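You operate a simulated robot arm through the tools that you are given. There is no shell and no other tool. Be economical: measure what you need, move in short steps, check, and stop when the job is done.

The job below is to be done with a simulated two-armed robot. You get a single attempt, and the scene is never put back.

JOB
Pick up the box marked door seals with one hand, pass it to the other hand and put it on the blue shelf under the wash bench. Set down upright: box marked door seals.

The check looks at the end state, three seconds after you hand in, the way a careful person would. Anything else that was tipped, shoved, dropped, spilled or broken makes it a failure. Lids that push on must go on centred and level and be pressed home; caps that screw on are set level and turned clockwise until they are tight.

ROBOT AND FRAMES
Two 7-joint arms with two-finger parallel grippers on one trunk, on a base that drives. Base frame: it is fixed to the floor where the robot stands at the start and does not move with it; the origin is under the middle of the robot, x ahead of it, y to its left, z up. Units: cm, degrees, N and s.
The left shoulder is at the start at [2, 11.3, 138.1], the right one opposite. With the tool pointing down near the work surface each hand reaches from about 10 to 58 cm from the robot's upright axis, wherever it stands, measured 20 degrees to its own side. Places, roughly: blue shelf under the wash bench [-240, -360, 30]. Payload 1.57 kg a hand.
The TCP of each hand is the grasp point between the finger pads, 3 cm short of the fingertips. In the tool frame z runs along the fingers and y along their closing line. Largest opening 8 cm; finger width 1.7, thickness 1.2; the body of the gripper, 4 by 8.2 cm, starts 8 cm behind the TCP.
Orientation is that of the tool frame in the base frame, as a unit quaternion [w, x, y, z]. With the fingers straight down and closing along the base's y, the tool's x points along the base's -x, its y along +y and its z along -z.

CONTROLS
- The arms move only by the tool apply_moves. It takes "left_series", "right_series" or both (then of equal length, played together; a hand with none holds still); each is one flat list of numbers, 7 for each row, row after row: the shift along the base's x, y, z in units of 40 mm (1.0 is 40 mm), then the turn, a rotation vector about the base's x, y, z in units of 8 degrees (1.0 is 8 degrees), then the finger opening in cm, from 0 to 8. In form: [x, y, z, wx, wy, wz, jaw, x, y, z, wx, wy, wz, jaw, ...]. A call has 1 to 20 rows; each row shifts and turns the commanded pose from where the row before left it. A call with a number of a shift or a turn outside -1 to 1 is refused whole. Each row takes 0.2 s and may step no farther than 5 cm and 8.6 degrees from the row before; otherwise, or with a gripper value out of range, the whole call is refused. A pose out of reach is approached as far as the arm can. The call stops where the force on the tool passes 40 N (or 10 N more than at its start, if that is more) or the arm is blocked; 0.2 s more then pass. The fingers move at their own pace (about 4.5 cm/s each) and stop on an object; they squeeze with about 43 N. The grip force told is the motor's: it shows also when the fingers shut on nothing. Time passes only in rows, and 0.2 s behind the last, so rows that do not move let the fingers close. It gives the time, the measured TCP pose, the force on the tool (base axes), the opening and the grip force at its end, in the units of the frame above (readings bear some noise), with the torque about the TCP (base axes, N m) and any sound that the robot's microphone picked up, and new pictures: "pictures" is both (left out), scene, wrist or none (wrist: the cameras of the hands that moved).
- Cameras (640 x 400 px; columns grow to the right, rows downward): "scene" is now at [10.15, -0.08, 156.34]; the picture's right is [-0.06, -1.00, 0.00], its down [-0.14, 0.01, -0.99] and it looks along [0.99, -0.06, -0.14] (base axes); focal length 220 px, centre (320, 200). "left" rides on the left gripper at [7.2, 0.7, -12.2] in its tool frame; the picture's right is [-0.09, 1.00, 0.00], its down [-0.84, -0.08, -0.54] and it looks along [-0.54, -0.05, 0.84] (tool axes); focal length 238 px, centre (320, 200). "right" rides on the right gripper at [7.2, -0.7, -12.2] in its tool frame; the picture's right is [0.09, 1.00, 0.00], its down [-0.84, 0.08, -0.54] and it looks along [-0.54, 0.05, 0.84] (tool axes); focal length 238 px, centre (320, 200). There is no depth. A picture from a camera that has moved, and an enlarged one, comes with that camera's place and axes in the base frame and with its lens. The place of the scene camera against the robot may be out by one fixed shift of up to 1.8 cm in any direction.
- slide_trunk(by): slides the trunk up (or, below 0, down) by that many cm; the arms and the scene camera ride with it, the base frame stays. It gives what a move gives, with no picture.
- roll_base(legs): drives the robot by 1 to 6 legs, each [ahead, left, turn to the left] in cm, cm and degrees, along the robot's own axes; the way and the turn of a leg run together, so that a leg with both is an arc; at most 150 cm and 180 degrees a leg. The arms and the cameras ride along, it lands a little off, and it stops where it bumps. It gives what a move gives, and a new picture of the scene camera.
- pan_tilt(pan, tilt): turns the head with the scene camera to pan (to the left, within 80 degrees either way) and tilt (down, from -29 to 69), counted from straight ahead of the robot. It gives what a move gives, and a new picture of the scene camera.
- inspect(camera, box): a new picture of the part [left, top, right, bottom] of that camera's present view, enlarged. It takes no simulated time.
- sign_off(): hands the job in; it is judged then, once.

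Go step by step. Nothing tells you exact positions but the pictures and the camera data: compare them with the known pose of the tool, close in by small moves and look again before you grip or let go. The budget is 120 turns and 260 pictures, counting those below and the enlarged ones. Unless the task says otherwise, let go and move clear before handing in, and close with one line.

The tools are called by a JSON object that holds its "api" and its "payload". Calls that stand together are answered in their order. apply_moves: Moves the arms, as the interface text tells. Its arguments: {"type":"object","properties":{"left_series":{"type":"array","items":{"type":"number"}},"right_series":{"type":"array","items":{"type":"number"}},"pictures":{"type":"string","enum":["both","scene","wrist","none"]}},"required":[]} The other tools are called the same way: slide_trunk (by) slides the trunk up or down; roll_base (legs) drives the base; pan_tilt (pan, tilt) turns the head that bears the scene camera; inspect (camera, box) takes an enlarged picture of a part of a camera's view; sign_off () hands the job in.

At the start:

```text
time_s: 0.0
left_tcp_pos: [25.11, 11.84, 149.4]
left_tool_rot: [0.001, -0.001, 1.0, -0.001]
left_wrist_force: [-0.3, -0.4, -0.4]
left_ft_torque: [-0.01, 0.0, 0.01]
left_gripper_width: 8.01
left_finger_force: 0.0
right_tcp_pos: [30.39, -15.03, 152.86]
right_tool_rot: [0.001, 0.0, 1.0, 0.001]
right_wrist_force: [0.7, 0.9, 0.4]
right_ft_torque: [0.01, 0.0, 0.0]
right_gripper_width: 8.01
right_finger_force: 0.1
trunk travel left (down, up): [-43.4, 13.6]
robot x, y, heading: [0.05, 0.05, 0.0]
head pan, tilt: [-3.6, 8.1]
```

scene: 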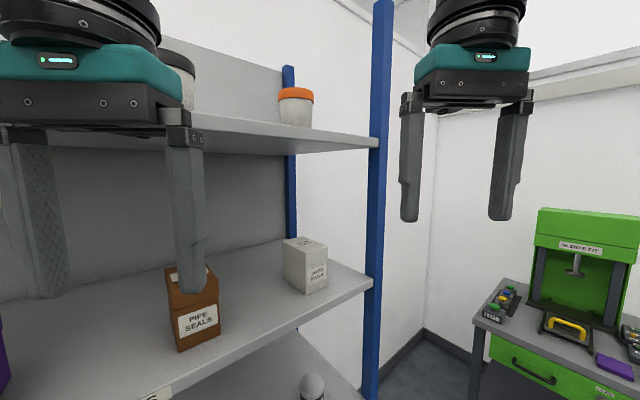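
right: 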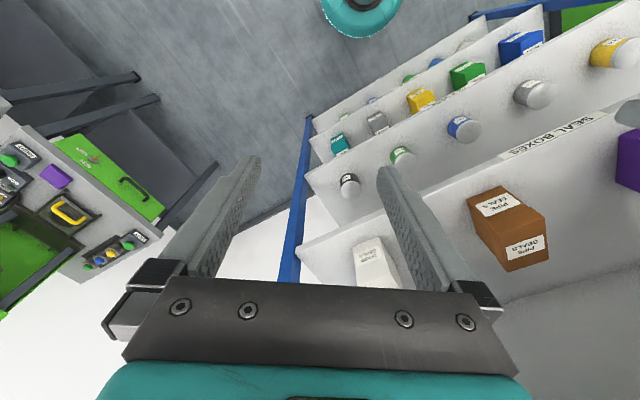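
left: 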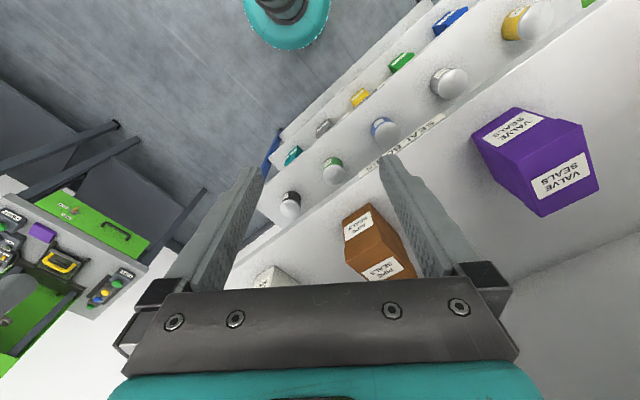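

I see a shelf unit with pipe, valve and a white/grey seal box; the white one's label needs reading. I enlarge it and look to the left too.

{"api": "inspect", "payload": {"camera": "scene", "box": [140, 210, 380, 360]}}

{"api": "inspect", "payload": {"camera": "right", "box": [320, 170, 640, 370]}}

{"api": "pan_tilt", "payload": {"pan": 40, "tilt": 20}}

```text
2.67 times, centred on (260, 285) of scene
camera zoom: at [10.15, -0.08, 156.34], right [-0.06, -1.0, 0.0], down [-0.14, 0.01, -0.99], along [0.99, -0.06, -0.14], focal length 587 px, centre (480, -27)
```

zoom: 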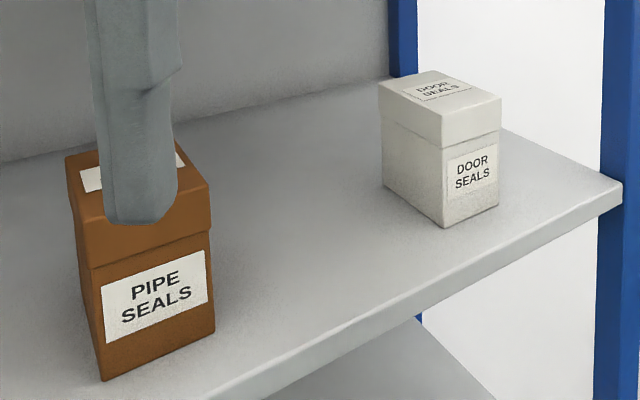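

```text
2.00 times, centred on (480, 270) of right
camera zoom: at [23.15, -15.61, 164.99], right [-0.09, 1.0, 0.0], down [0.84, 0.08, 0.54], along [0.54, 0.05, -0.84], focal length 477 px, centre (0, 60)
```

zoom: 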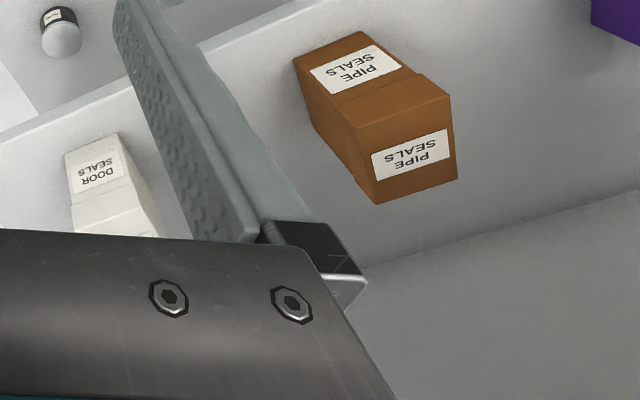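

```text
time_s: 1.1
left_tcp_pos: [25.11, 11.95, 149.33]
left_tool_rot: [0.001, 0.0, 1.0, -0.001]
left_wrist_force: [0.1, -0.9, 0.1]
left_ft_torque: [0.01, 0.0, 0.0]
left_gripper_width: 8.0
left_finger_force: 0.1
right_tcp_pos: [30.52, -14.98, 152.74]
right_tool_rot: [0.0, 0.0, 1.0, 0.0]
right_wrist_force: [-0.2, -0.2, -0.2]
right_ft_torque: [-0.02, 0.01, 0.0]
right_gripper_width: 8.01
right_finger_force: 0.0
trunk travel left (down, up): [-43.4, 13.6]
robot x, y, heading: [-0.1, -0.18, -0.1]
head pan, tilt: [40.0, 20.0]
camera scene: at [8.04, 6.49, 154.4], right [0.64, -0.77, 0.0], down [-0.26, -0.22, -0.94], along [0.72, 0.6, -0.34], focal length 220 px, centre (320, 200)
```

scene: 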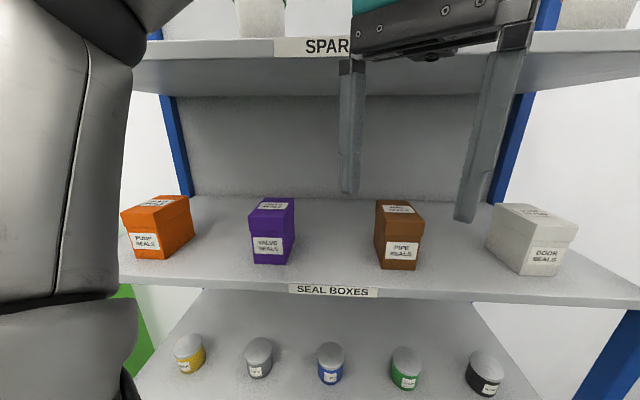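

The grey box at about [52, 0.5], on a shelf at z≈133, is "DOOR SEALS", about 5 wide, 9 deep and 8 high. The upper shelf leaves only about 25 cm of gap, so I need a horizontal grip. I back off and turn to face the shelf.

{"api": "roll_base", "payload": {"legs": [[-20, -15, 0], [0, 0, 37]]}}

{"api": "pan_tilt", "payload": {"pan": -15, "tilt": 15}}

```text
time_s: 4.7
left_tcp_pos: [-7.32, 9.57, 149.36]
left_tool_rot: [0.0, -0.322, 0.947, -0.001]
left_wrist_force: [0.0, -0.5, -0.2]
left_ft_torque: [0.01, 0.02, -0.01]
left_gripper_width: 8.0
left_finger_force: 0.1
right_tcp_pos: [13.2, -8.61, 152.73]
right_tool_rot: [0.0, -0.319, 0.948, -0.001]
right_wrist_force: [0.0, -0.4, 0.0]
right_ft_torque: [-0.01, 0.02, -0.01]
right_gripper_width: 7.99
right_finger_force: 0.1
trunk travel left (down, up): [-43.4, 13.6]
robot x, y, heading: [-20.11, -15.31, 37.0]
head pan, tilt: [40.0, 20.0]
camera scene: at [-17.33, -4.94, 154.4], right [0.98, -0.22, 0.0], down [-0.08, -0.33, -0.94], along [0.21, 0.92, -0.34], focal length 220 px, centre (320, 200)
```

scene: 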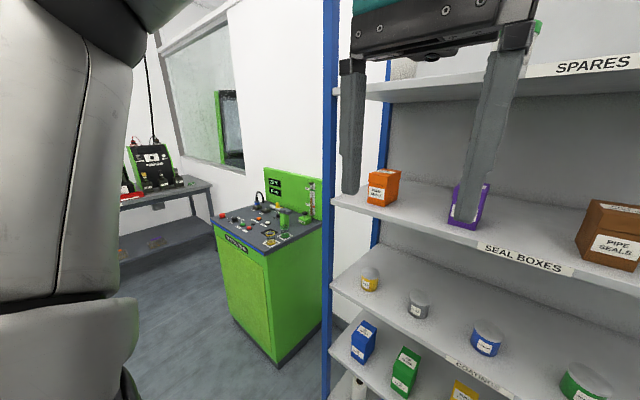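

```text
time_s: 5.9
left_tcp_pos: [-7.3, 9.52, 149.29]
left_tool_rot: [0.001, -0.321, 0.947, -0.001]
left_wrist_force: [0.6, 0.3, -0.6]
left_ft_torque: [-0.01, -0.02, 0.02]
left_gripper_width: 8.02
left_finger_force: 0.0
right_tcp_pos: [13.08, -8.66, 152.71]
right_tool_rot: [0.0, -0.319, 0.948, 0.0]
right_wrist_force: [-0.6, -0.3, -0.2]
right_ft_torque: [0.01, 0.03, 0.01]
right_gripper_width: 8.01
right_finger_force: 0.0
trunk travel left (down, up): [-43.4, 13.6]
robot x, y, heading: [-20.29, -14.99, 37.3]
head pan, tilt: [-15.0, 15.0]
camera scene: at [-10.74, -10.49, 155.22], right [0.38, -0.93, 0.0], down [-0.24, -0.1, -0.97], along [0.89, 0.37, -0.26], focal length 220 px, centre (320, 200)
```

scene: 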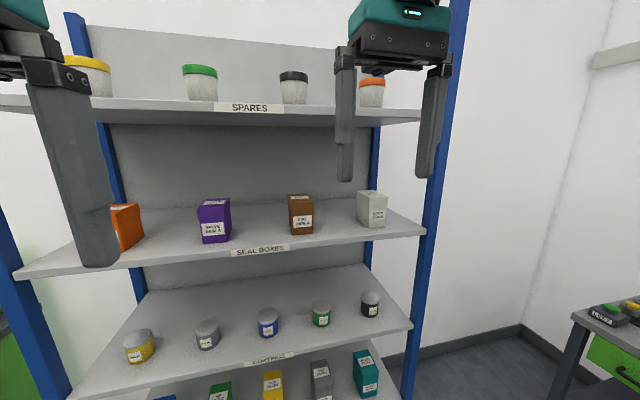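

The shelf front edge runs from about [0, 50] to [47, -15], so it faces a heading of about 35.4°. I line the base up, then turn the right hand to fingers-forward with its camera on top.

{"api": "roll_base", "payload": {"legs": [[-10, -12, -1.9]]}}

{"api": "apply_moves", "payload": {"right_series": [0.2, 0.15, 0, 0.562, 0.429, -0.707, 8, 0.2, 0.15, 0, 0.562, 0.429, -0.707, 8, 0.2, 0.15, 0, 0.562, 0.429, -0.707, 8, 0.2, 0.15, 0, 0.562, 0.429, -0.707, 8, 0.2, 0.15, 0, 0.562, 0.429, -0.707, 8, 0.2, 0.15, 0, 0.562, 0.429, -0.707, 8, 0.2, 0.15, 0, 0.562, 0.429, -0.707, 8, 0.2, 0.15, 0, 0.562, 0.429, -0.707, 8, 0.2, 0.15, 0, 0.562, 0.429, -0.707, 8, 0.2, 0.15, 0, 0.562, 0.429, -0.707, 8, 0.2, 0.15, 0, 0.562, 0.429, -0.707, 8], "pictures": "both"}}

```text
time_s: 7.3
left_tcp_pos: [-7.59, -6.6, 149.33]
left_tool_rot: [0.001, -0.304, 0.953, 0.0]
left_wrist_force: [1.2, 0.5, 1.3]
left_ft_torque: [0.02, -0.02, 0.02]
left_gripper_width: 7.99
left_finger_force: 0.1
right_tcp_pos: [12.46, -25.47, 152.83]
right_tool_rot: [0.0, -0.304, 0.953, 0.0]
right_wrist_force: [-0.3, 1.1, -0.5]
right_ft_torque: [0.05, -0.03, -0.01]
right_gripper_width: 7.99
right_finger_force: 0.1
trunk travel left (down, up): [-43.4, 13.6]
robot x, y, heading: [-20.94, -30.74, 35.3]
head pan, tilt: [-15.0, 15.0]
camera scene: at [-11.61, -26.4, 155.22], right [0.35, -0.94, 0.0], down [-0.24, -0.09, -0.97], along [0.91, 0.34, -0.26], focal length 220 px, centre (320, 200)
```

scene: 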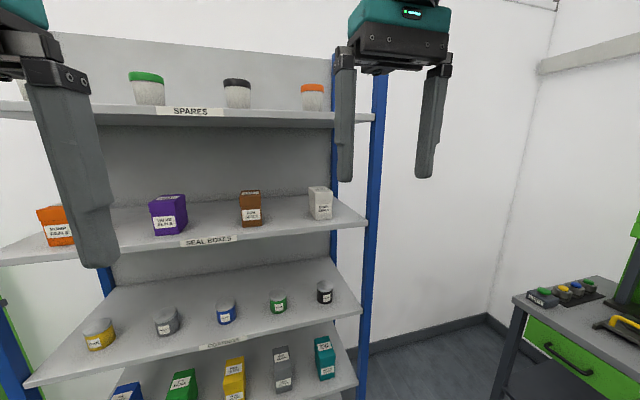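

```text
time_s: 9.7
left_tcp_pos: [-7.39, -6.45, 149.36]
left_tool_rot: [0.0, -0.304, 0.953, 0.0]
left_wrist_force: [-0.1, -0.4, 0.3]
left_ft_torque: [-0.02, 0.0, -0.01]
left_gripper_width: 8.01
left_finger_force: 0.1
right_tcp_pos: [21.19, -18.77, 152.61]
right_tool_rot: [-0.166, 0.252, 0.834, 0.463]
right_wrist_force: [-0.4, 0.1, 0.6]
right_ft_torque: [0.0, 0.01, 0.01]
right_gripper_width: 8.01
right_finger_force: 0.0
trunk travel left (down, up): [-43.4, 13.6]
robot x, y, heading: [-21.21, -30.6, 35.3]
head pan, tilt: [-15.0, 15.0]
camera scene: at [-11.59, -26.34, 155.22], right [0.35, -0.94, 0.0], down [-0.24, -0.09, -0.97], along [0.91, 0.34, -0.26], focal length 220 px, centre (320, 200)
camera right: at [15.41, -27.48, 162.22], right [0.49, 0.47, 0.73], down [0.75, -0.65, -0.09], along [0.43, 0.6, -0.67], focal length 238 px, centre (320, 200)
```

scene: 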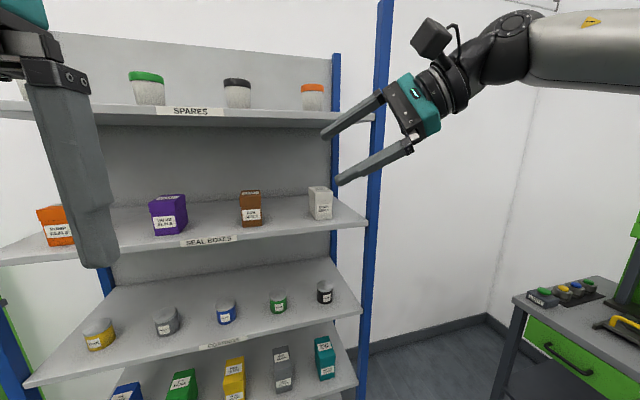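
right: 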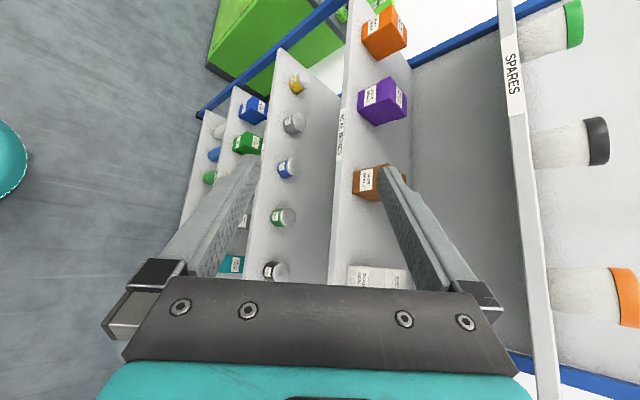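

The rotation works. I continue it to fingers straight ahead.

{"api": "apply_moves", "payload": {"right_series": [0.15, 0.1, 0, 0.562, 0.429, -0.707, 8, 0.15, 0.1, 0, 0.562, 0.429, -0.707, 8, 0.15, 0.1, 0, 0.562, 0.429, -0.707, 8, 0.15, 0.1, 0, 0.562, 0.429, -0.707, 8, 0.15, 0.1, 0, 0.562, 0.429, -0.707, 8, 0.15, 0.1, 0, 0.562, 0.429, -0.707, 8, 0.15, 0.1, 0, 0.562, 0.429, -0.707, 8, 0.15, 0.1, 0, 0.562, 0.429, -0.707, 8, 0.15, 0.1, 0, 0.562, 0.429, -0.707, 8, 0.15, 0.1, 0, 0.562, 0.429, -0.707, 8, 0.15, 0.1, 0, 0.562, 0.429, -0.707, 8, 0, 0, 0, 0.28, 0.21, -0.35, 8], "pictures": "both"}}

```text
time_s: 12.3
left_tcp_pos: [-7.56, -6.42, 149.4]
left_tool_rot: [0.0, -0.304, 0.953, 0.0]
left_wrist_force: [-0.2, -0.3, -0.9]
left_ft_torque: [-0.02, -0.04, -0.04]
left_gripper_width: 7.99
left_finger_force: 0.0
right_tcp_pos: [27.79, -14.37, 152.77]
right_tool_rot: [-0.236, 0.675, 0.212, 0.666]
right_wrist_force: [-0.4, 0.5, 0.3]
right_ft_torque: [0.03, -0.01, -0.03]
right_gripper_width: 7.99
right_finger_force: 0.0
trunk travel left (down, up): [-43.4, 13.6]
robot x, y, heading: [-21.16, -30.68, 35.5]
head pan, tilt: [-15.0, 15.0]
camera scene: at [-11.62, -26.31, 155.22], right [0.35, -0.94, 0.0], down [-0.24, -0.09, -0.97], along [0.91, 0.34, -0.26], focal length 220 px, centre (320, 200)
camera right: at [17.82, -21.32, 159.99], right [0.6, -0.8, 0.06], down [-0.4, -0.37, -0.84], along [0.69, 0.48, -0.54], focal length 238 px, centre (320, 200)
```

scene: 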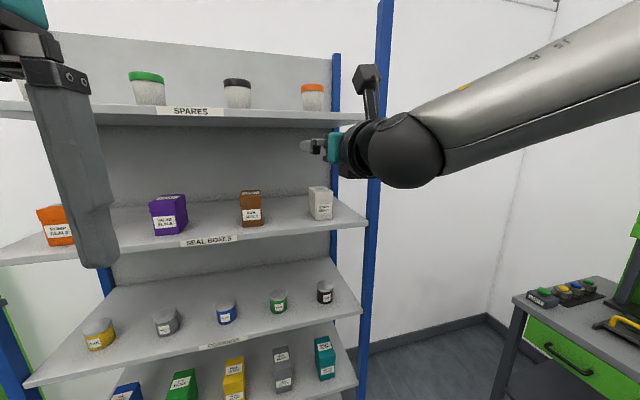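
right: 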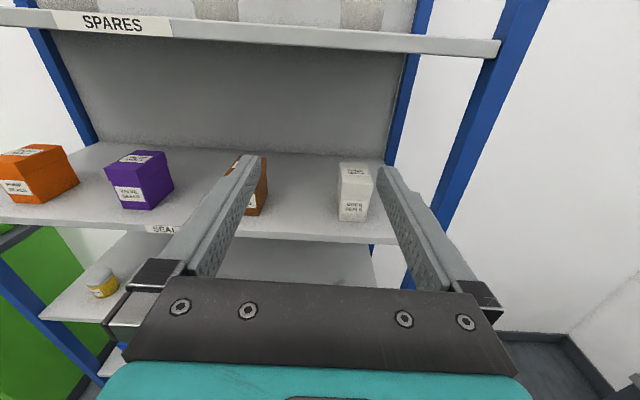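

The hand is now horizontal and sees the box. I zoom in to locate it precisely.

{"api": "inspect", "payload": {"camera": "right", "box": [300, 140, 420, 240]}}

{"api": "inspect", "payload": {"camera": "scene", "box": [290, 170, 370, 235]}}

```text
4.00 times, centred on (360, 190) of right
camera zoom: at [17.82, -21.32, 159.99], right [0.6, -0.8, 0.06], down [-0.4, -0.37, -0.84], along [0.69, 0.48, -0.54], focal length 953 px, centre (160, 240)
```

zoom: 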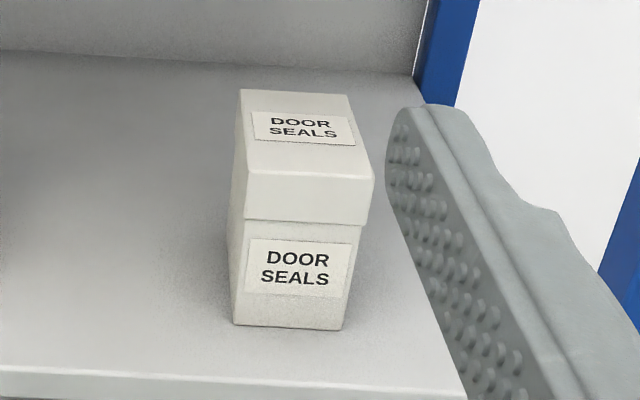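

```text
6.15 times, centred on (330, 202) of scene
camera zoom: at [-11.62, -26.31, 155.22], right [0.35, -0.94, 0.0], down [-0.24, -0.09, -0.97], along [0.91, 0.34, -0.26], focal length 1354 px, centre (258, 185)
```

zoom: 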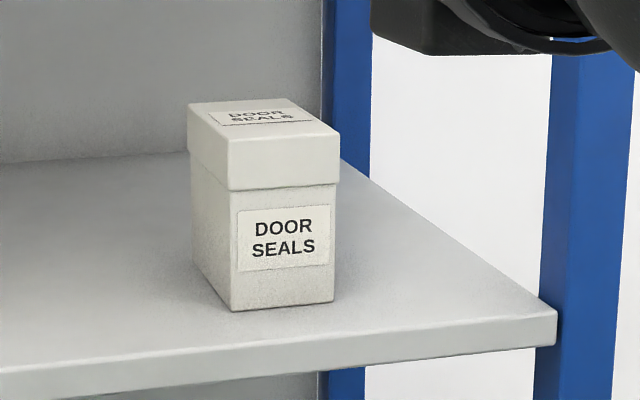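

The box is about 22 cm ahead and 6 cm to the right of the TCP. I move right and down to grip height and look again for a second sighting.

{"api": "apply_moves", "payload": {"right_series": [0.22, -0.3, -1, -0.21, -0.155, -0.19, 8, 0.22, -0.3, -1, 0, 0, 0, 8, 0.22, -0.3, -1, 0, 0, 0, 8, 0.22, -0.3, -0.5, 0, 0, 0, 8], "pictures": "both"}}

{"api": "inspect", "payload": {"camera": "right", "box": [220, 80, 420, 205]}}

```text
time_s: 13.3
left_tcp_pos: [-7.36, -6.53, 149.31]
left_tool_rot: [0.0, -0.304, 0.953, -0.001]
left_wrist_force: [0.1, 0.7, 0.2]
left_ft_torque: [-0.02, 0.01, 0.0]
left_gripper_width: 8.0
left_finger_force: 0.1
right_tcp_pos: [31.44, -19.08, 138.54]
right_tool_rot: [-0.218, 0.673, 0.218, 0.673]
right_wrist_force: [0.4, -0.4, -0.2]
right_ft_torque: [-0.02, 0.01, 0.01]
right_gripper_width: 8.0
right_finger_force: 0.2
trunk travel left (down, up): [-43.4, 13.6]
robot x, y, heading: [-21.52, -30.63, 35.1]
head pan, tilt: [-15.0, 15.0]
camera scene: at [-11.57, -26.39, 155.22], right [0.35, -0.94, 0.0], down [-0.24, -0.09, -0.97], along [0.91, 0.34, -0.26], focal length 220 px, centre (320, 200)
camera right: at [21.09, -25.71, 145.85], right [0.58, -0.81, 0.09], down [-0.39, -0.38, -0.84], along [0.71, 0.45, -0.54], focal length 238 px, centre (320, 200)
```

scene: 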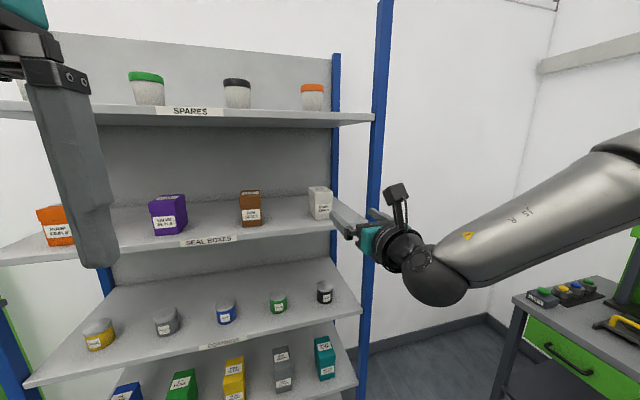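
right: 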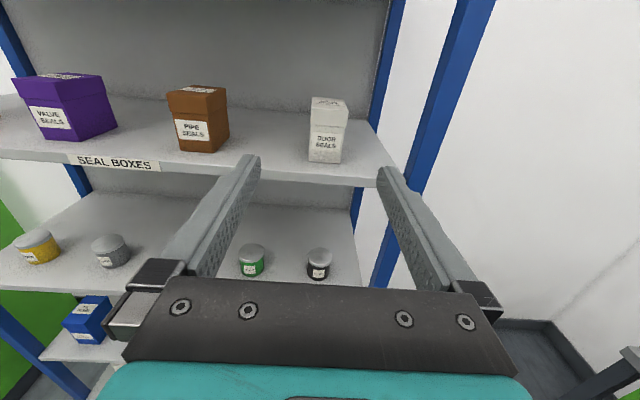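

```text
3.20 times, centred on (320, 142) of right
camera zoom: at [21.09, -25.71, 145.85], right [0.58, -0.81, 0.09], down [-0.39, -0.38, -0.84], along [0.71, 0.45, -0.54], focal length 763 px, centre (320, 384)
```

zoom: 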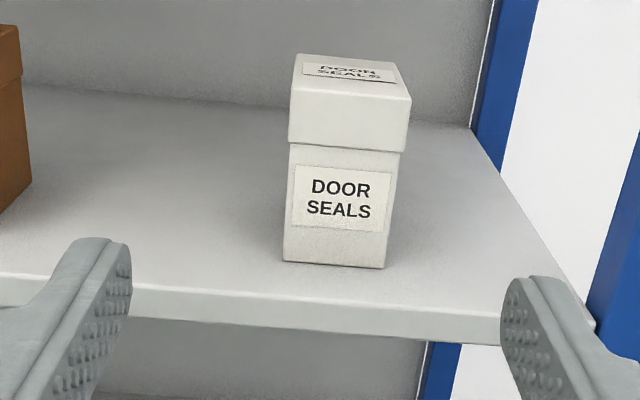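

Two wrist-camera sightings put the box front-bottom-left corner at about [56, 0, 126.7]. The body is about 6.3 wide and 7 high, with the lid up to 137. I centre the hand on it at z≈130 and drive 20 cm nearer.

{"api": "apply_moves", "payload": {"right_series": [0.15, -0.2, -0.7, 0, 0, 0, 8, 0.14, -0.21, -0.7, 0, 0, 0, 8, 0, 0, -0.73, 0, 0, 0, 8], "pictures": "none"}}

{"api": "roll_base", "payload": {"legs": [[19, 0, 0]]}}

{"api": "inspect", "payload": {"camera": "right", "box": [160, 20, 480, 220]}}

```text
time_s: 14.1
left_tcp_pos: [-7.19, -6.39, 149.32]
left_tool_rot: [0.001, -0.304, 0.953, -0.001]
left_wrist_force: [0.9, -0.7, 0.6]
left_ft_torque: [0.01, 0.02, 0.02]
left_gripper_width: 8.0
left_finger_force: 0.1
right_tcp_pos: [32.54, -20.77, 130.24]
right_tool_rot: [-0.217, 0.673, 0.218, 0.673]
right_wrist_force: [-0.2, -0.2, -0.8]
right_ft_torque: [0.01, 0.02, 0.03]
right_gripper_width: 8.02
right_finger_force: 0.0
trunk travel left (down, up): [-43.4, 13.6]
robot x, y, heading: [-21.61, -30.49, 35.2]
head pan, tilt: [-15.0, 15.0]
```

```text
time_s: 15.7
left_tcp_pos: [8.1, 4.65, 149.45]
left_tool_rot: [0.001, -0.305, 0.952, -0.001]
left_wrist_force: [0.0, 0.1, -0.2]
left_ft_torque: [0.02, 0.04, -0.02]
left_gripper_width: 7.98
left_finger_force: 0.1
right_tcp_pos: [47.79, -9.8, 130.27]
right_tool_rot: [-0.217, 0.673, 0.217, 0.673]
right_wrist_force: [0.6, 0.2, -0.4]
right_ft_torque: [0.01, 0.01, 0.04]
right_gripper_width: 7.99
right_finger_force: 0.0
trunk travel left (down, up): [-43.4, 13.6]
robot x, y, heading: [-5.35, -20.06, 35.6]
head pan, tilt: [-15.0, 15.0]
camera scene: at [3.88, -15.33, 155.21], right [0.35, -0.94, 0.0], down [-0.24, -0.09, -0.97], along [0.91, 0.34, -0.26], focal length 220 px, centre (320, 200)
```

scene: 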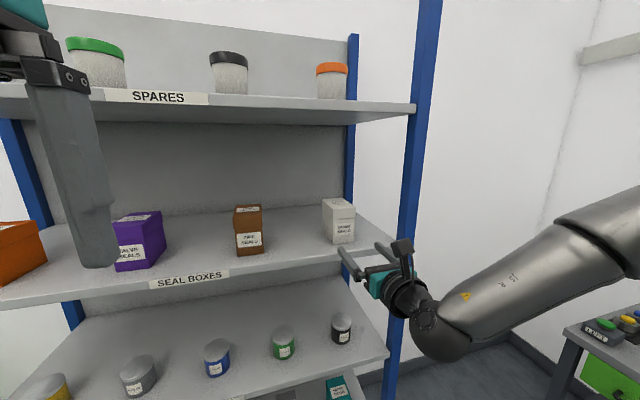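

```text
2.00 times, centred on (320, 120) of right
camera zoom: at [37.59, -16.3, 137.46], right [0.58, -0.81, 0.09], down [-0.39, -0.38, -0.84], along [0.71, 0.45, -0.54], focal length 477 px, centre (320, 360)
```

zoom: 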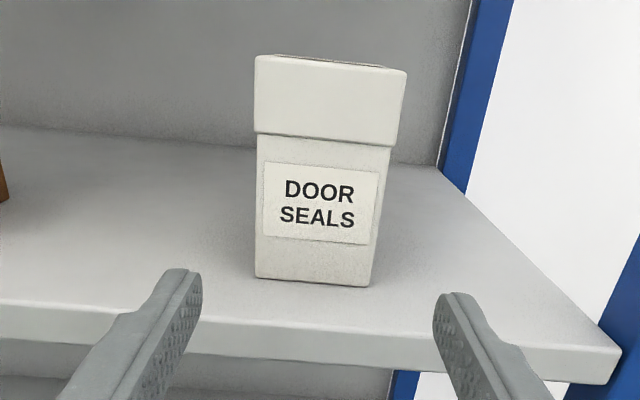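

The box is centred laterally and the grip plane is about 12.5 cm behind its face. I advance most of the way and check.

{"api": "apply_moves", "payload": {"right_series": [0.5, 0.36, 0, 0, 0, 0, 8, 0.5, 0.36, 0, 0, 0, 0, 8, 0.5, 0.36, 0, 0, 0, 0, 8, 0.5, 0.36, 0, 0, 0, 0, 8], "pictures": "both"}}

```text
time_s: 16.7
left_tcp_pos: [8.04, 4.55, 149.43]
left_tool_rot: [0.001, -0.305, 0.952, 0.0]
left_wrist_force: [1.1, 1.0, -0.4]
left_ft_torque: [-0.01, -0.01, -0.01]
left_gripper_width: 8.03
left_finger_force: 0.0
right_tcp_pos: [55.94, -3.98, 130.19]
right_tool_rot: [-0.217, 0.673, 0.218, 0.672]
right_wrist_force: [0.2, 0.2, 0.1]
right_ft_torque: [-0.02, 0.01, -0.01]
right_gripper_width: 7.99
right_finger_force: 0.0
trunk travel left (down, up): [-43.4, 13.6]
robot x, y, heading: [-5.15, -19.53, 35.5]
head pan, tilt: [-15.0, 15.0]
camera scene: at [3.87, -15.31, 155.21], right [0.35, -0.94, 0.0], down [-0.24, -0.09, -0.97], along [0.91, 0.34, -0.26], focal length 220 px, centre (320, 200)
camera right: at [45.56, -10.52, 137.43], right [0.58, -0.81, 0.09], down [-0.39, -0.38, -0.84], along [0.71, 0.45, -0.54], focal length 238 px, centre (320, 200)
```

scene: 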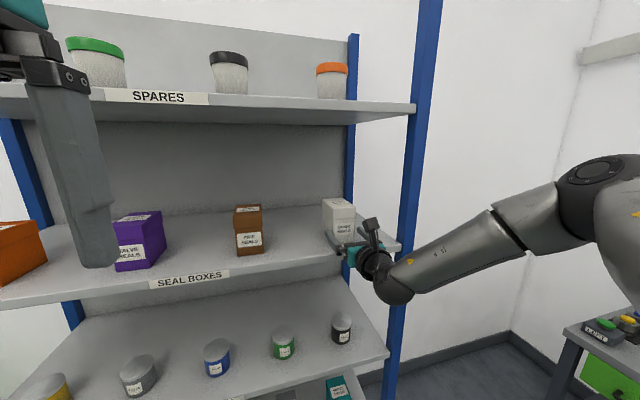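
right: 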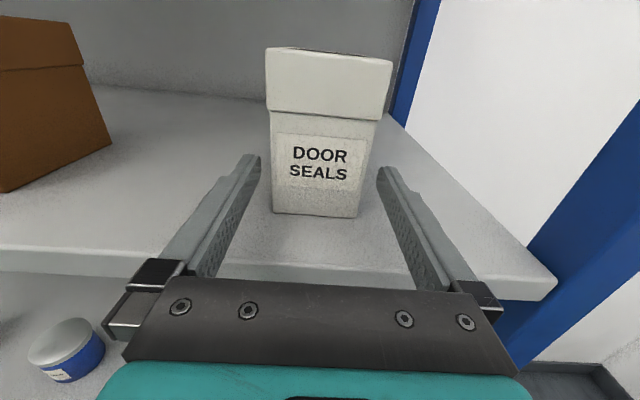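

Fingers straddle the box evenly. I advance 6 cm and check before closing.

{"api": "apply_moves", "payload": {"right_series": [0.41, 0.295, 0, 0, 0, 0, 8, 0.41, 0.295, 0, 0, 0, 0, 8, 0.41, 0.295, 0, 0, 0, 0, 8], "pictures": "wrist"}}

{"api": "inspect", "payload": {"camera": "scene", "box": [300, 180, 440, 290]}}

```text
time_s: 17.7
left_tcp_pos: [7.23, 4.07, 149.52]
left_tool_rot: [0.003, -0.304, 0.953, 0.0]
left_wrist_force: [-0.1, -0.1, 0.2]
left_ft_torque: [0.02, 0.01, -0.02]
left_gripper_width: 8.01
left_finger_force: 0.1
right_tcp_pos: [60.04, -1.04, 130.3]
right_tool_rot: [-0.218, 0.674, 0.218, 0.672]
right_wrist_force: [-23.1, -21.0, 10.8]
right_ft_torque: [-0.99, 1.57, 0.65]
right_gripper_width: 7.99
right_finger_force: 0.0
trunk travel left (down, up): [-43.4, 13.6]
robot x, y, heading: [-5.69, -19.73, 35.2]
head pan, tilt: [-15.0, 15.0]
stopped in row 3 (right hand): the force on the tool passed its limit at 43 N (the readings are from after the stop); the commanded pose is now the measured one
camera right: at [49.77, -7.58, 137.53], right [0.59, -0.81, 0.09], down [-0.4, -0.38, -0.83], along [0.71, 0.45, -0.54], focal length 238 px, centre (320, 200)
```

right: 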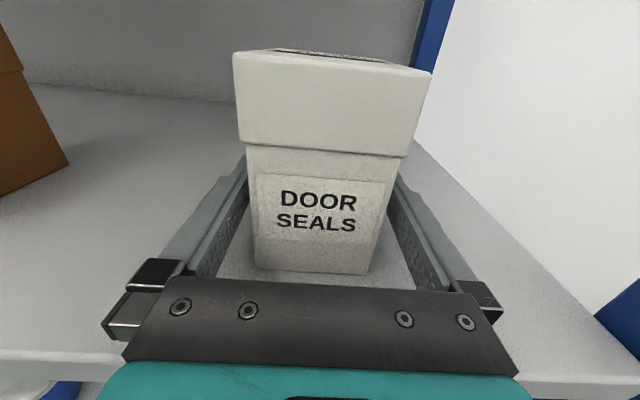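

```text
3.64 times, centred on (370, 235) of scene
camera zoom: at [3.14, -15.89, 155.28], right [0.35, -0.94, 0.0], down [-0.24, -0.09, -0.97], along [0.91, 0.33, -0.25], focal length 800 px, centre (138, 73)
```

zoom: 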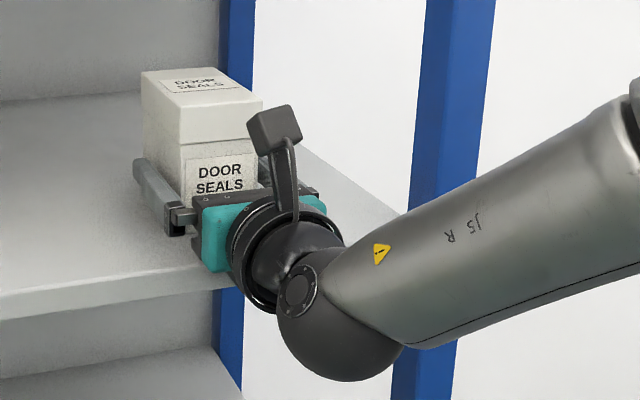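

The wrist flange met the shelf edge because it reaches below the shelf top, and the box has not moved. I back off 1 cm, raise the hand to z≈132.1 (still below the lid), and advance again.

{"api": "apply_moves", "payload": {"right_series": [-0.2, -0.145, 0, 0, 0, 0, 8, 0, 0, 0.25, 0, 0, 0, 8, 0, 0, 0.22, 0, 0, 0, 8], "pictures": "none"}}

{"api": "apply_moves", "payload": {"right_series": [0.25, 0.18, 0, 0, 0, 0, 8, 0.2, 0.145, 0, 0, 0, 0, 8], "pictures": "both"}}

```text
time_s: 18.5
left_tcp_pos: [7.92, 4.54, 149.37]
left_tool_rot: [0.0, -0.305, 0.952, -0.002]
left_wrist_force: [0.3, 0.1, 0.0]
left_ft_torque: [0.0, 0.04, 0.0]
left_gripper_width: 7.98
left_finger_force: 0.1
right_tcp_pos: [59.84, -1.14, 131.72]
right_tool_rot: [-0.216, 0.676, 0.219, 0.67]
right_wrist_force: [0.1, 0.6, -0.1]
right_ft_torque: [-0.01, -0.02, 0.03]
right_gripper_width: 7.99
right_finger_force: 0.0
trunk travel left (down, up): [-43.4, 13.6]
robot x, y, heading: [-5.93, -19.62, 35.4]
head pan, tilt: [-15.0, 15.0]
```

```text
time_s: 19.1
left_tcp_pos: [7.95, 4.39, 149.31]
left_tool_rot: [0.001, -0.304, 0.953, -0.001]
left_wrist_force: [-0.1, 0.5, 0.8]
left_ft_torque: [0.0, -0.01, 0.01]
left_gripper_width: 8.01
left_finger_force: 0.0
right_tcp_pos: [61.68, 0.14, 131.72]
right_tool_rot: [-0.216, 0.676, 0.219, 0.67]
right_wrist_force: [0.1, -0.6, 0.3]
right_ft_torque: [0.04, -0.03, -0.03]
right_gripper_width: 8.02
right_finger_force: 0.0
trunk travel left (down, up): [-43.4, 13.6]
robot x, y, heading: [-5.72, -20.0, 35.6]
head pan, tilt: [-15.0, 15.0]
camera scene: at [3.77, -15.46, 155.22], right [0.35, -0.94, 0.0], down [-0.24, -0.09, -0.97], along [0.91, 0.34, -0.26], focal length 220 px, centre (320, 200)
camera right: at [51.37, -6.41, 139.08], right [0.58, -0.81, 0.09], down [-0.4, -0.39, -0.83], along [0.71, 0.45, -0.55], focal length 238 px, centre (320, 200)
```

scene: 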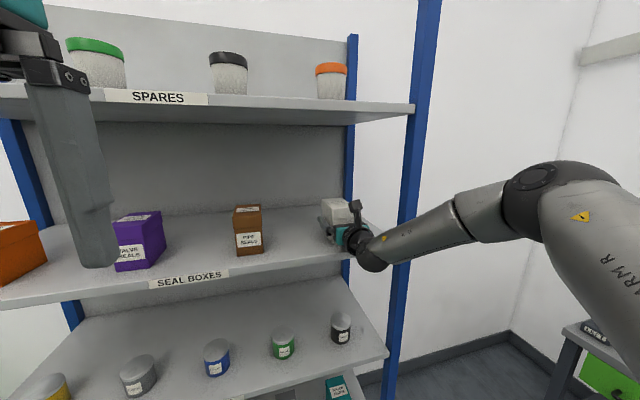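
right: 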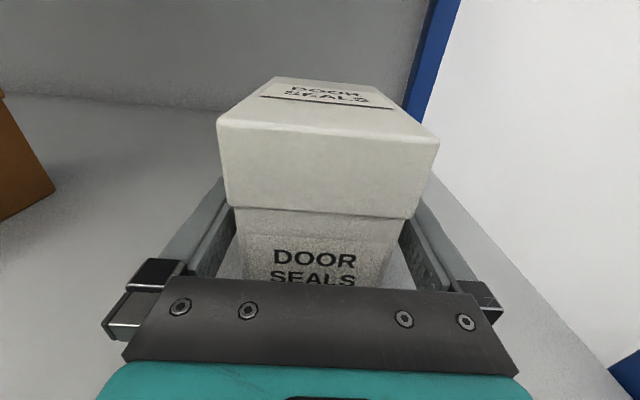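

Clear of the shelf and about 4.5 cm past the box face, under the lid. I close the fingers.

{"api": "apply_moves", "payload": {"right_series": [0, 0, 0, 0, 0, 0, 4, 0, 0, 0, 0, 0, 0, 4, 0, 0, 0, 0, 0, 0, 4, 0, 0, 0, 0, 0, 0, 4], "pictures": "wrist"}}

```text
time_s: 20.1
left_tcp_pos: [7.89, 4.39, 149.25]
left_tool_rot: [0.001, -0.305, 0.953, -0.001]
left_wrist_force: [-0.5, 0.0, 0.9]
left_ft_torque: [-0.02, 0.02, 0.02]
left_gripper_width: 8.0
left_finger_force: 0.2
right_tcp_pos: [61.69, 0.07, 131.66]
right_tool_rot: [-0.217, 0.675, 0.219, 0.67]
right_wrist_force: [0.7, 0.1, 1.4]
right_ft_torque: [0.02, 0.01, 0.02]
right_gripper_width: 6.17
right_finger_force: 40.1
trunk travel left (down, up): [-43.4, 13.6]
robot x, y, heading: [-5.78, -19.9, 35.5]
head pan, tilt: [-15.0, 15.0]
camera right: at [51.36, -6.37, 139.08], right [0.59, -0.81, 0.09], down [-0.4, -0.39, -0.83], along [0.71, 0.45, -0.55], focal length 238 px, centre (320, 200)
```

right: 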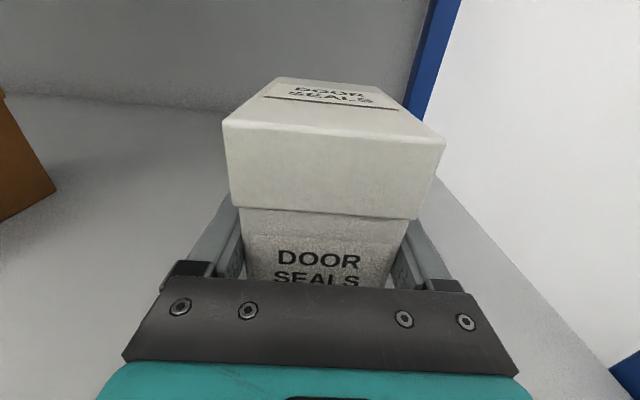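

Gripped at 6.17 cm. I lift 5 cm and check.

{"api": "apply_moves", "payload": {"right_series": [0, 0, 0.3, 0, 0, 0, 4, 0, 0, 0.4, 0, 0, 0, 4, 0, 0, 0.5, 0, 0, 0, 4], "pictures": "both"}}

```text
time_s: 20.9
left_tcp_pos: [7.91, 4.44, 149.4]
left_tool_rot: [0.001, -0.304, 0.953, -0.001]
left_wrist_force: [0.5, -0.3, 0.0]
left_ft_torque: [0.03, -0.04, -0.02]
left_gripper_width: 7.99
left_finger_force: 0.0
right_tcp_pos: [61.62, 0.03, 136.56]
right_tool_rot: [-0.217, 0.676, 0.219, 0.669]
right_wrist_force: [-0.4, 0.3, -1.8]
right_ft_torque: [-0.02, -0.01, -0.02]
right_gripper_width: 6.16
right_finger_force: 43.0
trunk travel left (down, up): [-43.4, 13.6]
robot x, y, heading: [-5.4, -20.05, 35.3]
head pan, tilt: [-15.0, 15.0]
camera scene: at [3.74, -15.44, 155.22], right [0.35, -0.94, 0.0], down [-0.24, -0.09, -0.97], along [0.91, 0.34, -0.26], focal length 220 px, centre (320, 200)
camera right: at [51.32, -6.36, 143.9], right [0.59, -0.81, 0.09], down [-0.4, -0.39, -0.83], along [0.71, 0.45, -0.55], focal length 238 px, centre (320, 200)
```

scene: 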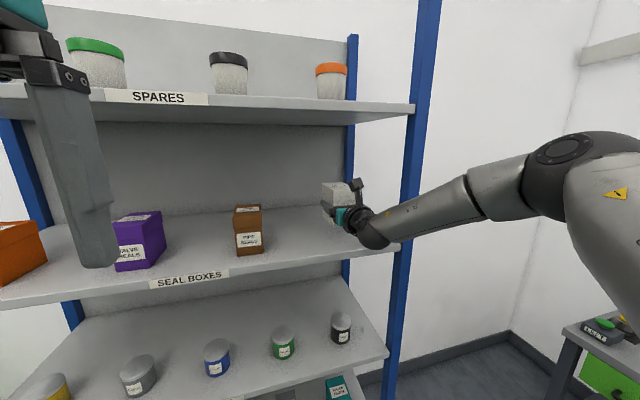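
right: 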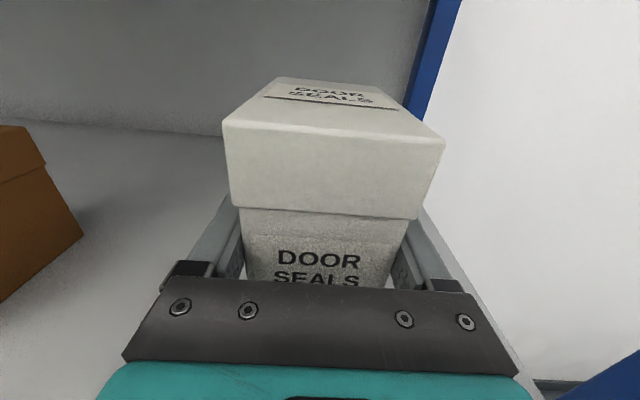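

The box is up and level. I back away from the shelf, then swing the right hand to point left in front of the robot for the handover.

{"api": "roll_base", "payload": {"legs": [[-45, 0, 0]]}}

{"api": "apply_moves", "payload": {"right_series": [-0.64, 0.03, -0.1, 0, 0, 0.9375, 4, -0.64, 0.03, -0.1, 0, 0, 0.9375, 4, -0.64, 0.03, -0.1, 0, 0, 0.9375, 4, -0.64, 0.03, -0.1, 0, 0, 0.9375, 4, -0.64, 0.03, -0.1, 0, 0, 0.9375, 4, -0.64, 0.03, -0.1, 0, 0, 0.9375, 4, -0.64, 0.03, -0.1, 0, 0, 0.9375, 4, -0.64, 0.03, -0.1, 0, 0, 0.9375, 4, -0.64, 0.03, -0.1, 0, 0, 0.9375, 4, -0.64, 0.03, -0.1, 0, 0, 0.9375, 4, -0.64, 0.03, -0.1, 0, 0, 0.9375, 4, -0.64, 0.03, -0.1, 0, 0, 0.9375, 4], "pictures": "both"}}

```text
time_s: 23.6
left_tcp_pos: [-28.84, -21.6, 149.47]
left_tool_rot: [0.001, -0.301, 0.954, -0.001]
left_wrist_force: [-0.3, 0.0, 0.7]
left_ft_torque: [0.04, 0.0, -0.02]
left_gripper_width: 8.02
left_finger_force: 0.0
right_tcp_pos: [24.9, -26.06, 136.51]
right_tool_rot: [-0.215, 0.676, 0.217, 0.671]
right_wrist_force: [0.1, 0.3, -0.9]
right_ft_torque: [-0.02, 0.01, -0.02]
right_gripper_width: 6.15
right_finger_force: 43.0
trunk travel left (down, up): [-43.4, 13.6]
robot x, y, heading: [-42.28, -45.82, 35.1]
head pan, tilt: [-15.0, 15.0]
camera scene: at [-33.07, -41.44, 155.22], right [0.34, -0.94, 0.0], down [-0.24, -0.09, -0.97], along [0.91, 0.33, -0.26], focal length 220 px, centre (320, 200)
```

scene: 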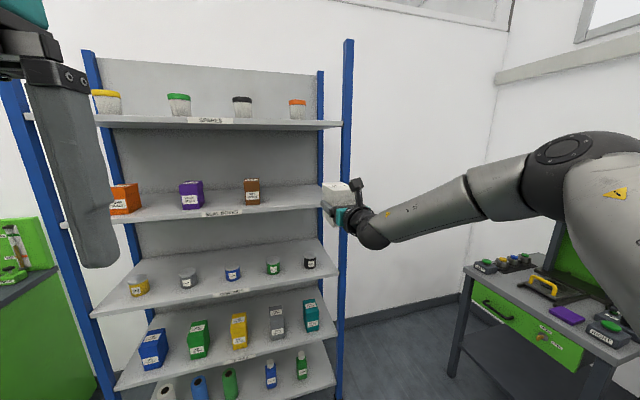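

```text
time_s: 26.2
left_tcp_pos: [-28.75, -21.59, 149.3]
left_tool_rot: [-0.001, -0.302, 0.953, -0.001]
left_wrist_force: [-0.1, -0.3, 0.3]
left_ft_torque: [0.01, 0.02, -0.04]
left_gripper_width: 8.0
left_finger_force: 0.0
right_tcp_pos: [-5.91, -24.62, 131.69]
right_tool_rot: [-0.626, 0.324, 0.633, 0.321]
right_wrist_force: [-0.5, -0.3, -0.6]
right_ft_torque: [-0.03, 0.0, 0.01]
right_gripper_width: 6.17
right_finger_force: 43.0
trunk travel left (down, up): [-43.4, 13.6]
robot x, y, heading: [-42.31, -46.05, 35.0]
head pan, tilt: [-15.0, 15.0]
camera scene: at [-33.05, -41.34, 155.21], right [0.34, -0.94, 0.0], down [-0.24, -0.09, -0.97], along [0.91, 0.33, -0.26], focal length 220 px, centre (320, 200)
camera right: at [0.66, -34.83, 139.1], right [0.81, 0.58, 0.09], down [0.38, -0.4, -0.83], along [-0.45, 0.71, -0.55], focal length 238 px, centre (320, 200)
```

scene: 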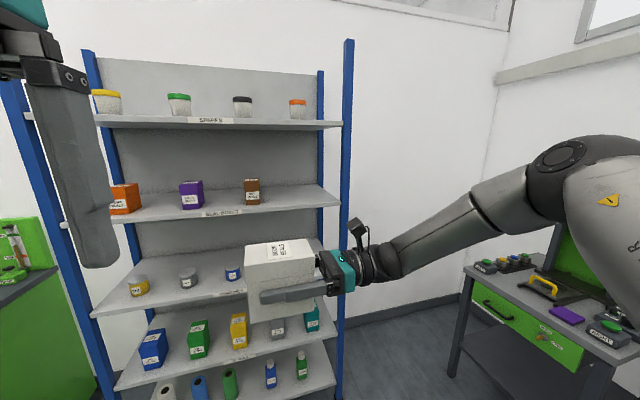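
right: 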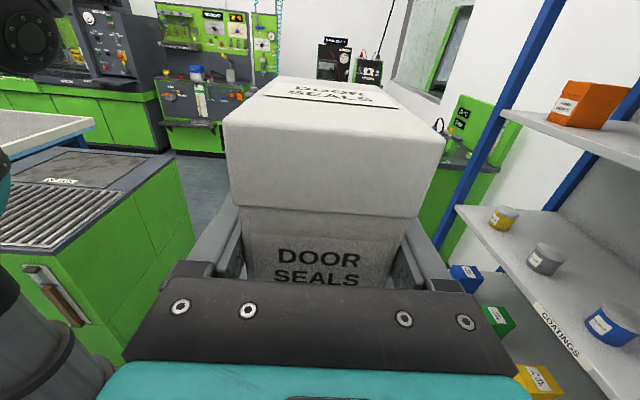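

The box is held in front of the robot. Now I turn the left hand to a horizontal pose with its camera on top, keeping it to the left.

{"api": "apply_moves", "payload": {"left_series": [0.055, 0.31, 0, -0.579, -0.406, 0.707, 8, 0.055, 0.31, 0, -0.579, -0.406, 0.707, 8, 0.055, 0.31, 0, -0.579, -0.406, 0.707, 8, 0.055, 0.31, 0, -0.579, -0.406, 0.707, 8, 0.055, 0.31, 0, -0.579, -0.406, 0.707, 8, 0.055, 0.31, 0, -0.579, -0.406, 0.707, 8, 0.055, 0.31, 0, -0.579, -0.406, 0.707, 8, 0.055, 0.31, 0, -0.579, -0.406, 0.707, 8, 0.055, 0.31, 0, -0.579, -0.406, 0.707, 8, 0.055, 0.31, 0, -0.579, -0.406, 0.707, 8, 0.055, 0.31, 0, -0.579, -0.406, 0.707, 8], "pictures": "both"}}

```text
time_s: 28.6
left_tcp_pos: [-26.43, -7.78, 149.42]
left_tool_rot: [-0.149, 0.686, -0.536, 0.469]
left_wrist_force: [0.0, -1.0, 0.1]
left_ft_torque: [0.0, 0.02, 0.01]
left_gripper_width: 7.99
left_finger_force: 0.1
right_tcp_pos: [-5.67, -24.7, 131.81]
right_tool_rot: [-0.627, 0.324, 0.632, 0.321]
right_wrist_force: [0.1, 0.0, -1.3]
right_ft_torque: [0.0, -0.01, -0.02]
right_gripper_width: 6.15
right_finger_force: 43.4
trunk travel left (down, up): [-43.4, 13.6]
robot x, y, heading: [-42.7, -45.84, 34.9]
head pan, tilt: [-15.0, 15.0]
camera scene: at [-33.07, -41.37, 155.22], right [0.34, -0.94, 0.0], down [-0.24, -0.09, -0.97], along [0.91, 0.33, -0.26], focal length 220 px, centre (320, 200)
camera left: at [-36.75, -10.65, 158.68], right [-0.59, -0.3, -0.75], down [-0.38, 0.92, -0.07], along [0.71, 0.24, -0.66], focal length 238 px, centre (320, 200)
```

scene: 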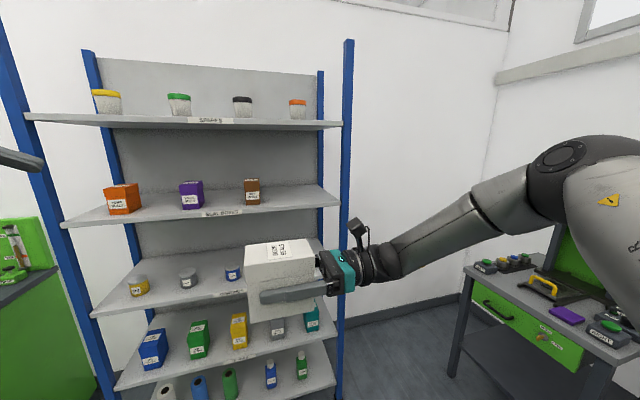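
left: 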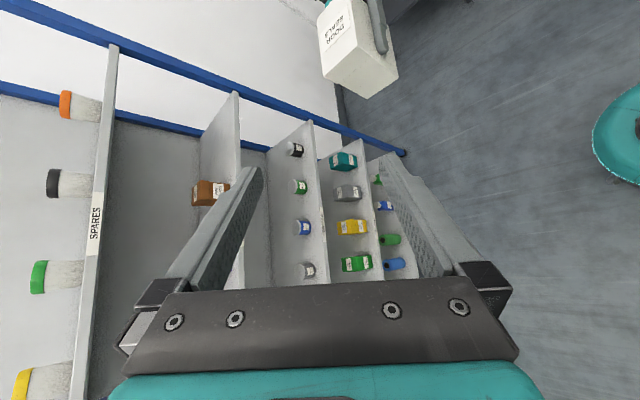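

The left hand rotates well. I compute the remaining 63° turn to point right, opposite the right hand, and bring it to pre-grasp 13 cm off the box end, at a height below the right fingers.

{"api": "apply_moves", "payload": {"left_series": [0.245, 0.027, -0.63, -0.943, 0.164, -0.251, 8, 0.245, 0.027, -0.63, -0.943, 0.164, -0.251, 8, 0.245, 0.027, -0.63, -0.943, 0.164, -0.251, 8, 0.245, 0.027, -0.63, -0.943, 0.164, -0.251, 8, 0.245, 0.027, -0.63, -0.943, 0.164, -0.251, 8, 0.245, 0.027, -0.63, -0.943, 0.164, -0.251, 8, 0.245, 0.027, -0.63, -0.943, 0.164, -0.251, 8, 0.245, 0.027, -0.63, -0.943, 0.164, -0.251, 8], "pictures": "wrist"}}

{"api": "pan_tilt", "payload": {"pan": 0, "tilt": 30}}

```text
time_s: 30.4
left_tcp_pos: [-18.4, -7.03, 129.21]
left_tool_rot: [0.326, 0.627, -0.326, 0.628]
left_wrist_force: [0.5, 0.5, -0.5]
left_ft_torque: [0.02, -0.03, 0.0]
left_gripper_width: 8.01
left_finger_force: 0.1
right_tcp_pos: [-5.6, -24.7, 131.85]
right_tool_rot: [-0.626, 0.325, 0.631, 0.322]
right_wrist_force: [0.6, -0.3, -0.3]
right_ft_torque: [-0.01, 0.02, 0.03]
right_gripper_width: 6.15
right_finger_force: 43.2
trunk travel left (down, up): [-43.4, 13.6]
robot x, y, heading: [-42.39, -45.61, 35.1]
head pan, tilt: [-15.0, 15.0]
camera left: at [-25.96, 2.68, 136.29], right [-0.82, -0.57, -0.09], down [-0.25, 0.49, -0.84], along [0.52, -0.66, -0.54], focal length 238 px, centre (320, 200)
```

left: 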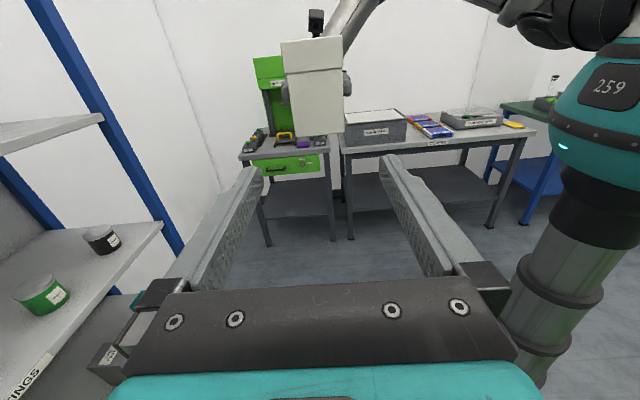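

```text
time_s: 31.1
left_tcp_pos: [-18.51, -7.03, 129.12]
left_tool_rot: [0.325, 0.627, -0.328, 0.627]
left_wrist_force: [0.4, 0.8, 0.3]
left_ft_torque: [-0.02, -0.01, -0.01]
left_gripper_width: 8.01
left_finger_force: 0.1
right_tcp_pos: [-5.77, -24.76, 131.86]
right_tool_rot: [-0.626, 0.325, 0.632, 0.322]
right_wrist_force: [-0.1, -0.6, -0.7]
right_ft_torque: [-0.02, -0.02, 0.0]
right_gripper_width: 6.14
right_finger_force: 42.8
trunk travel left (down, up): [-43.4, 13.6]
robot x, y, heading: [-42.22, -45.63, 34.9]
head pan, tilt: [0.0, 30.0]
camera scene: at [-34.4, -39.42, 152.8], right [0.57, -0.82, 0.0], down [-0.41, -0.29, -0.87], along [0.71, 0.5, -0.5], focal length 220 px, centre (320, 200)
```

scene: 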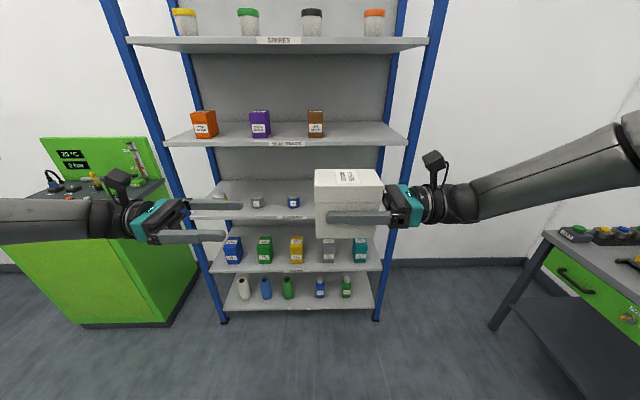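

Both hands are aligned. I zoom in to find the box's free end.

{"api": "inspect", "payload": {"camera": "left", "box": [260, 20, 380, 145]}}

{"api": "inspect", "payload": {"camera": "scene", "box": [160, 150, 440, 260]}}

```text
3.20 times, centred on (320, 82) of left
camera zoom: at [-26.11, 2.64, 136.35], right [-0.82, -0.57, -0.09], down [-0.25, 0.49, -0.84], along [0.52, -0.66, -0.54], focal length 763 px, centre (320, 576)
```

zoom: 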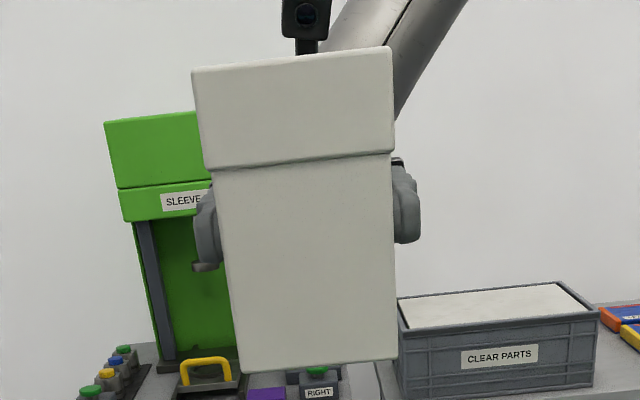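

```text
2.29 times, centred on (300, 205) of scene
camera zoom: at [-34.4, -39.42, 152.8], right [0.57, -0.82, 0.0], down [-0.41, -0.29, -0.87], along [0.71, 0.5, -0.5], focal length 503 px, centre (366, 189)
```

zoom: 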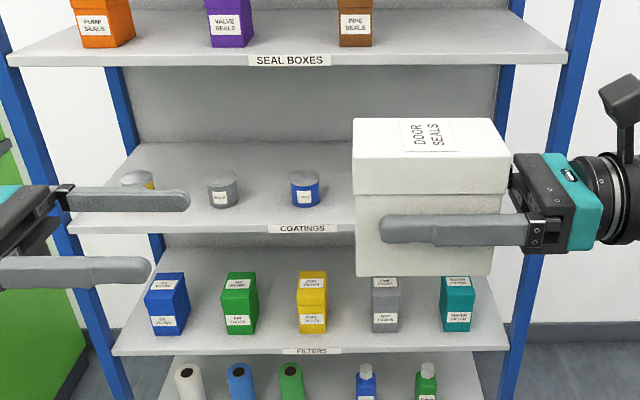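

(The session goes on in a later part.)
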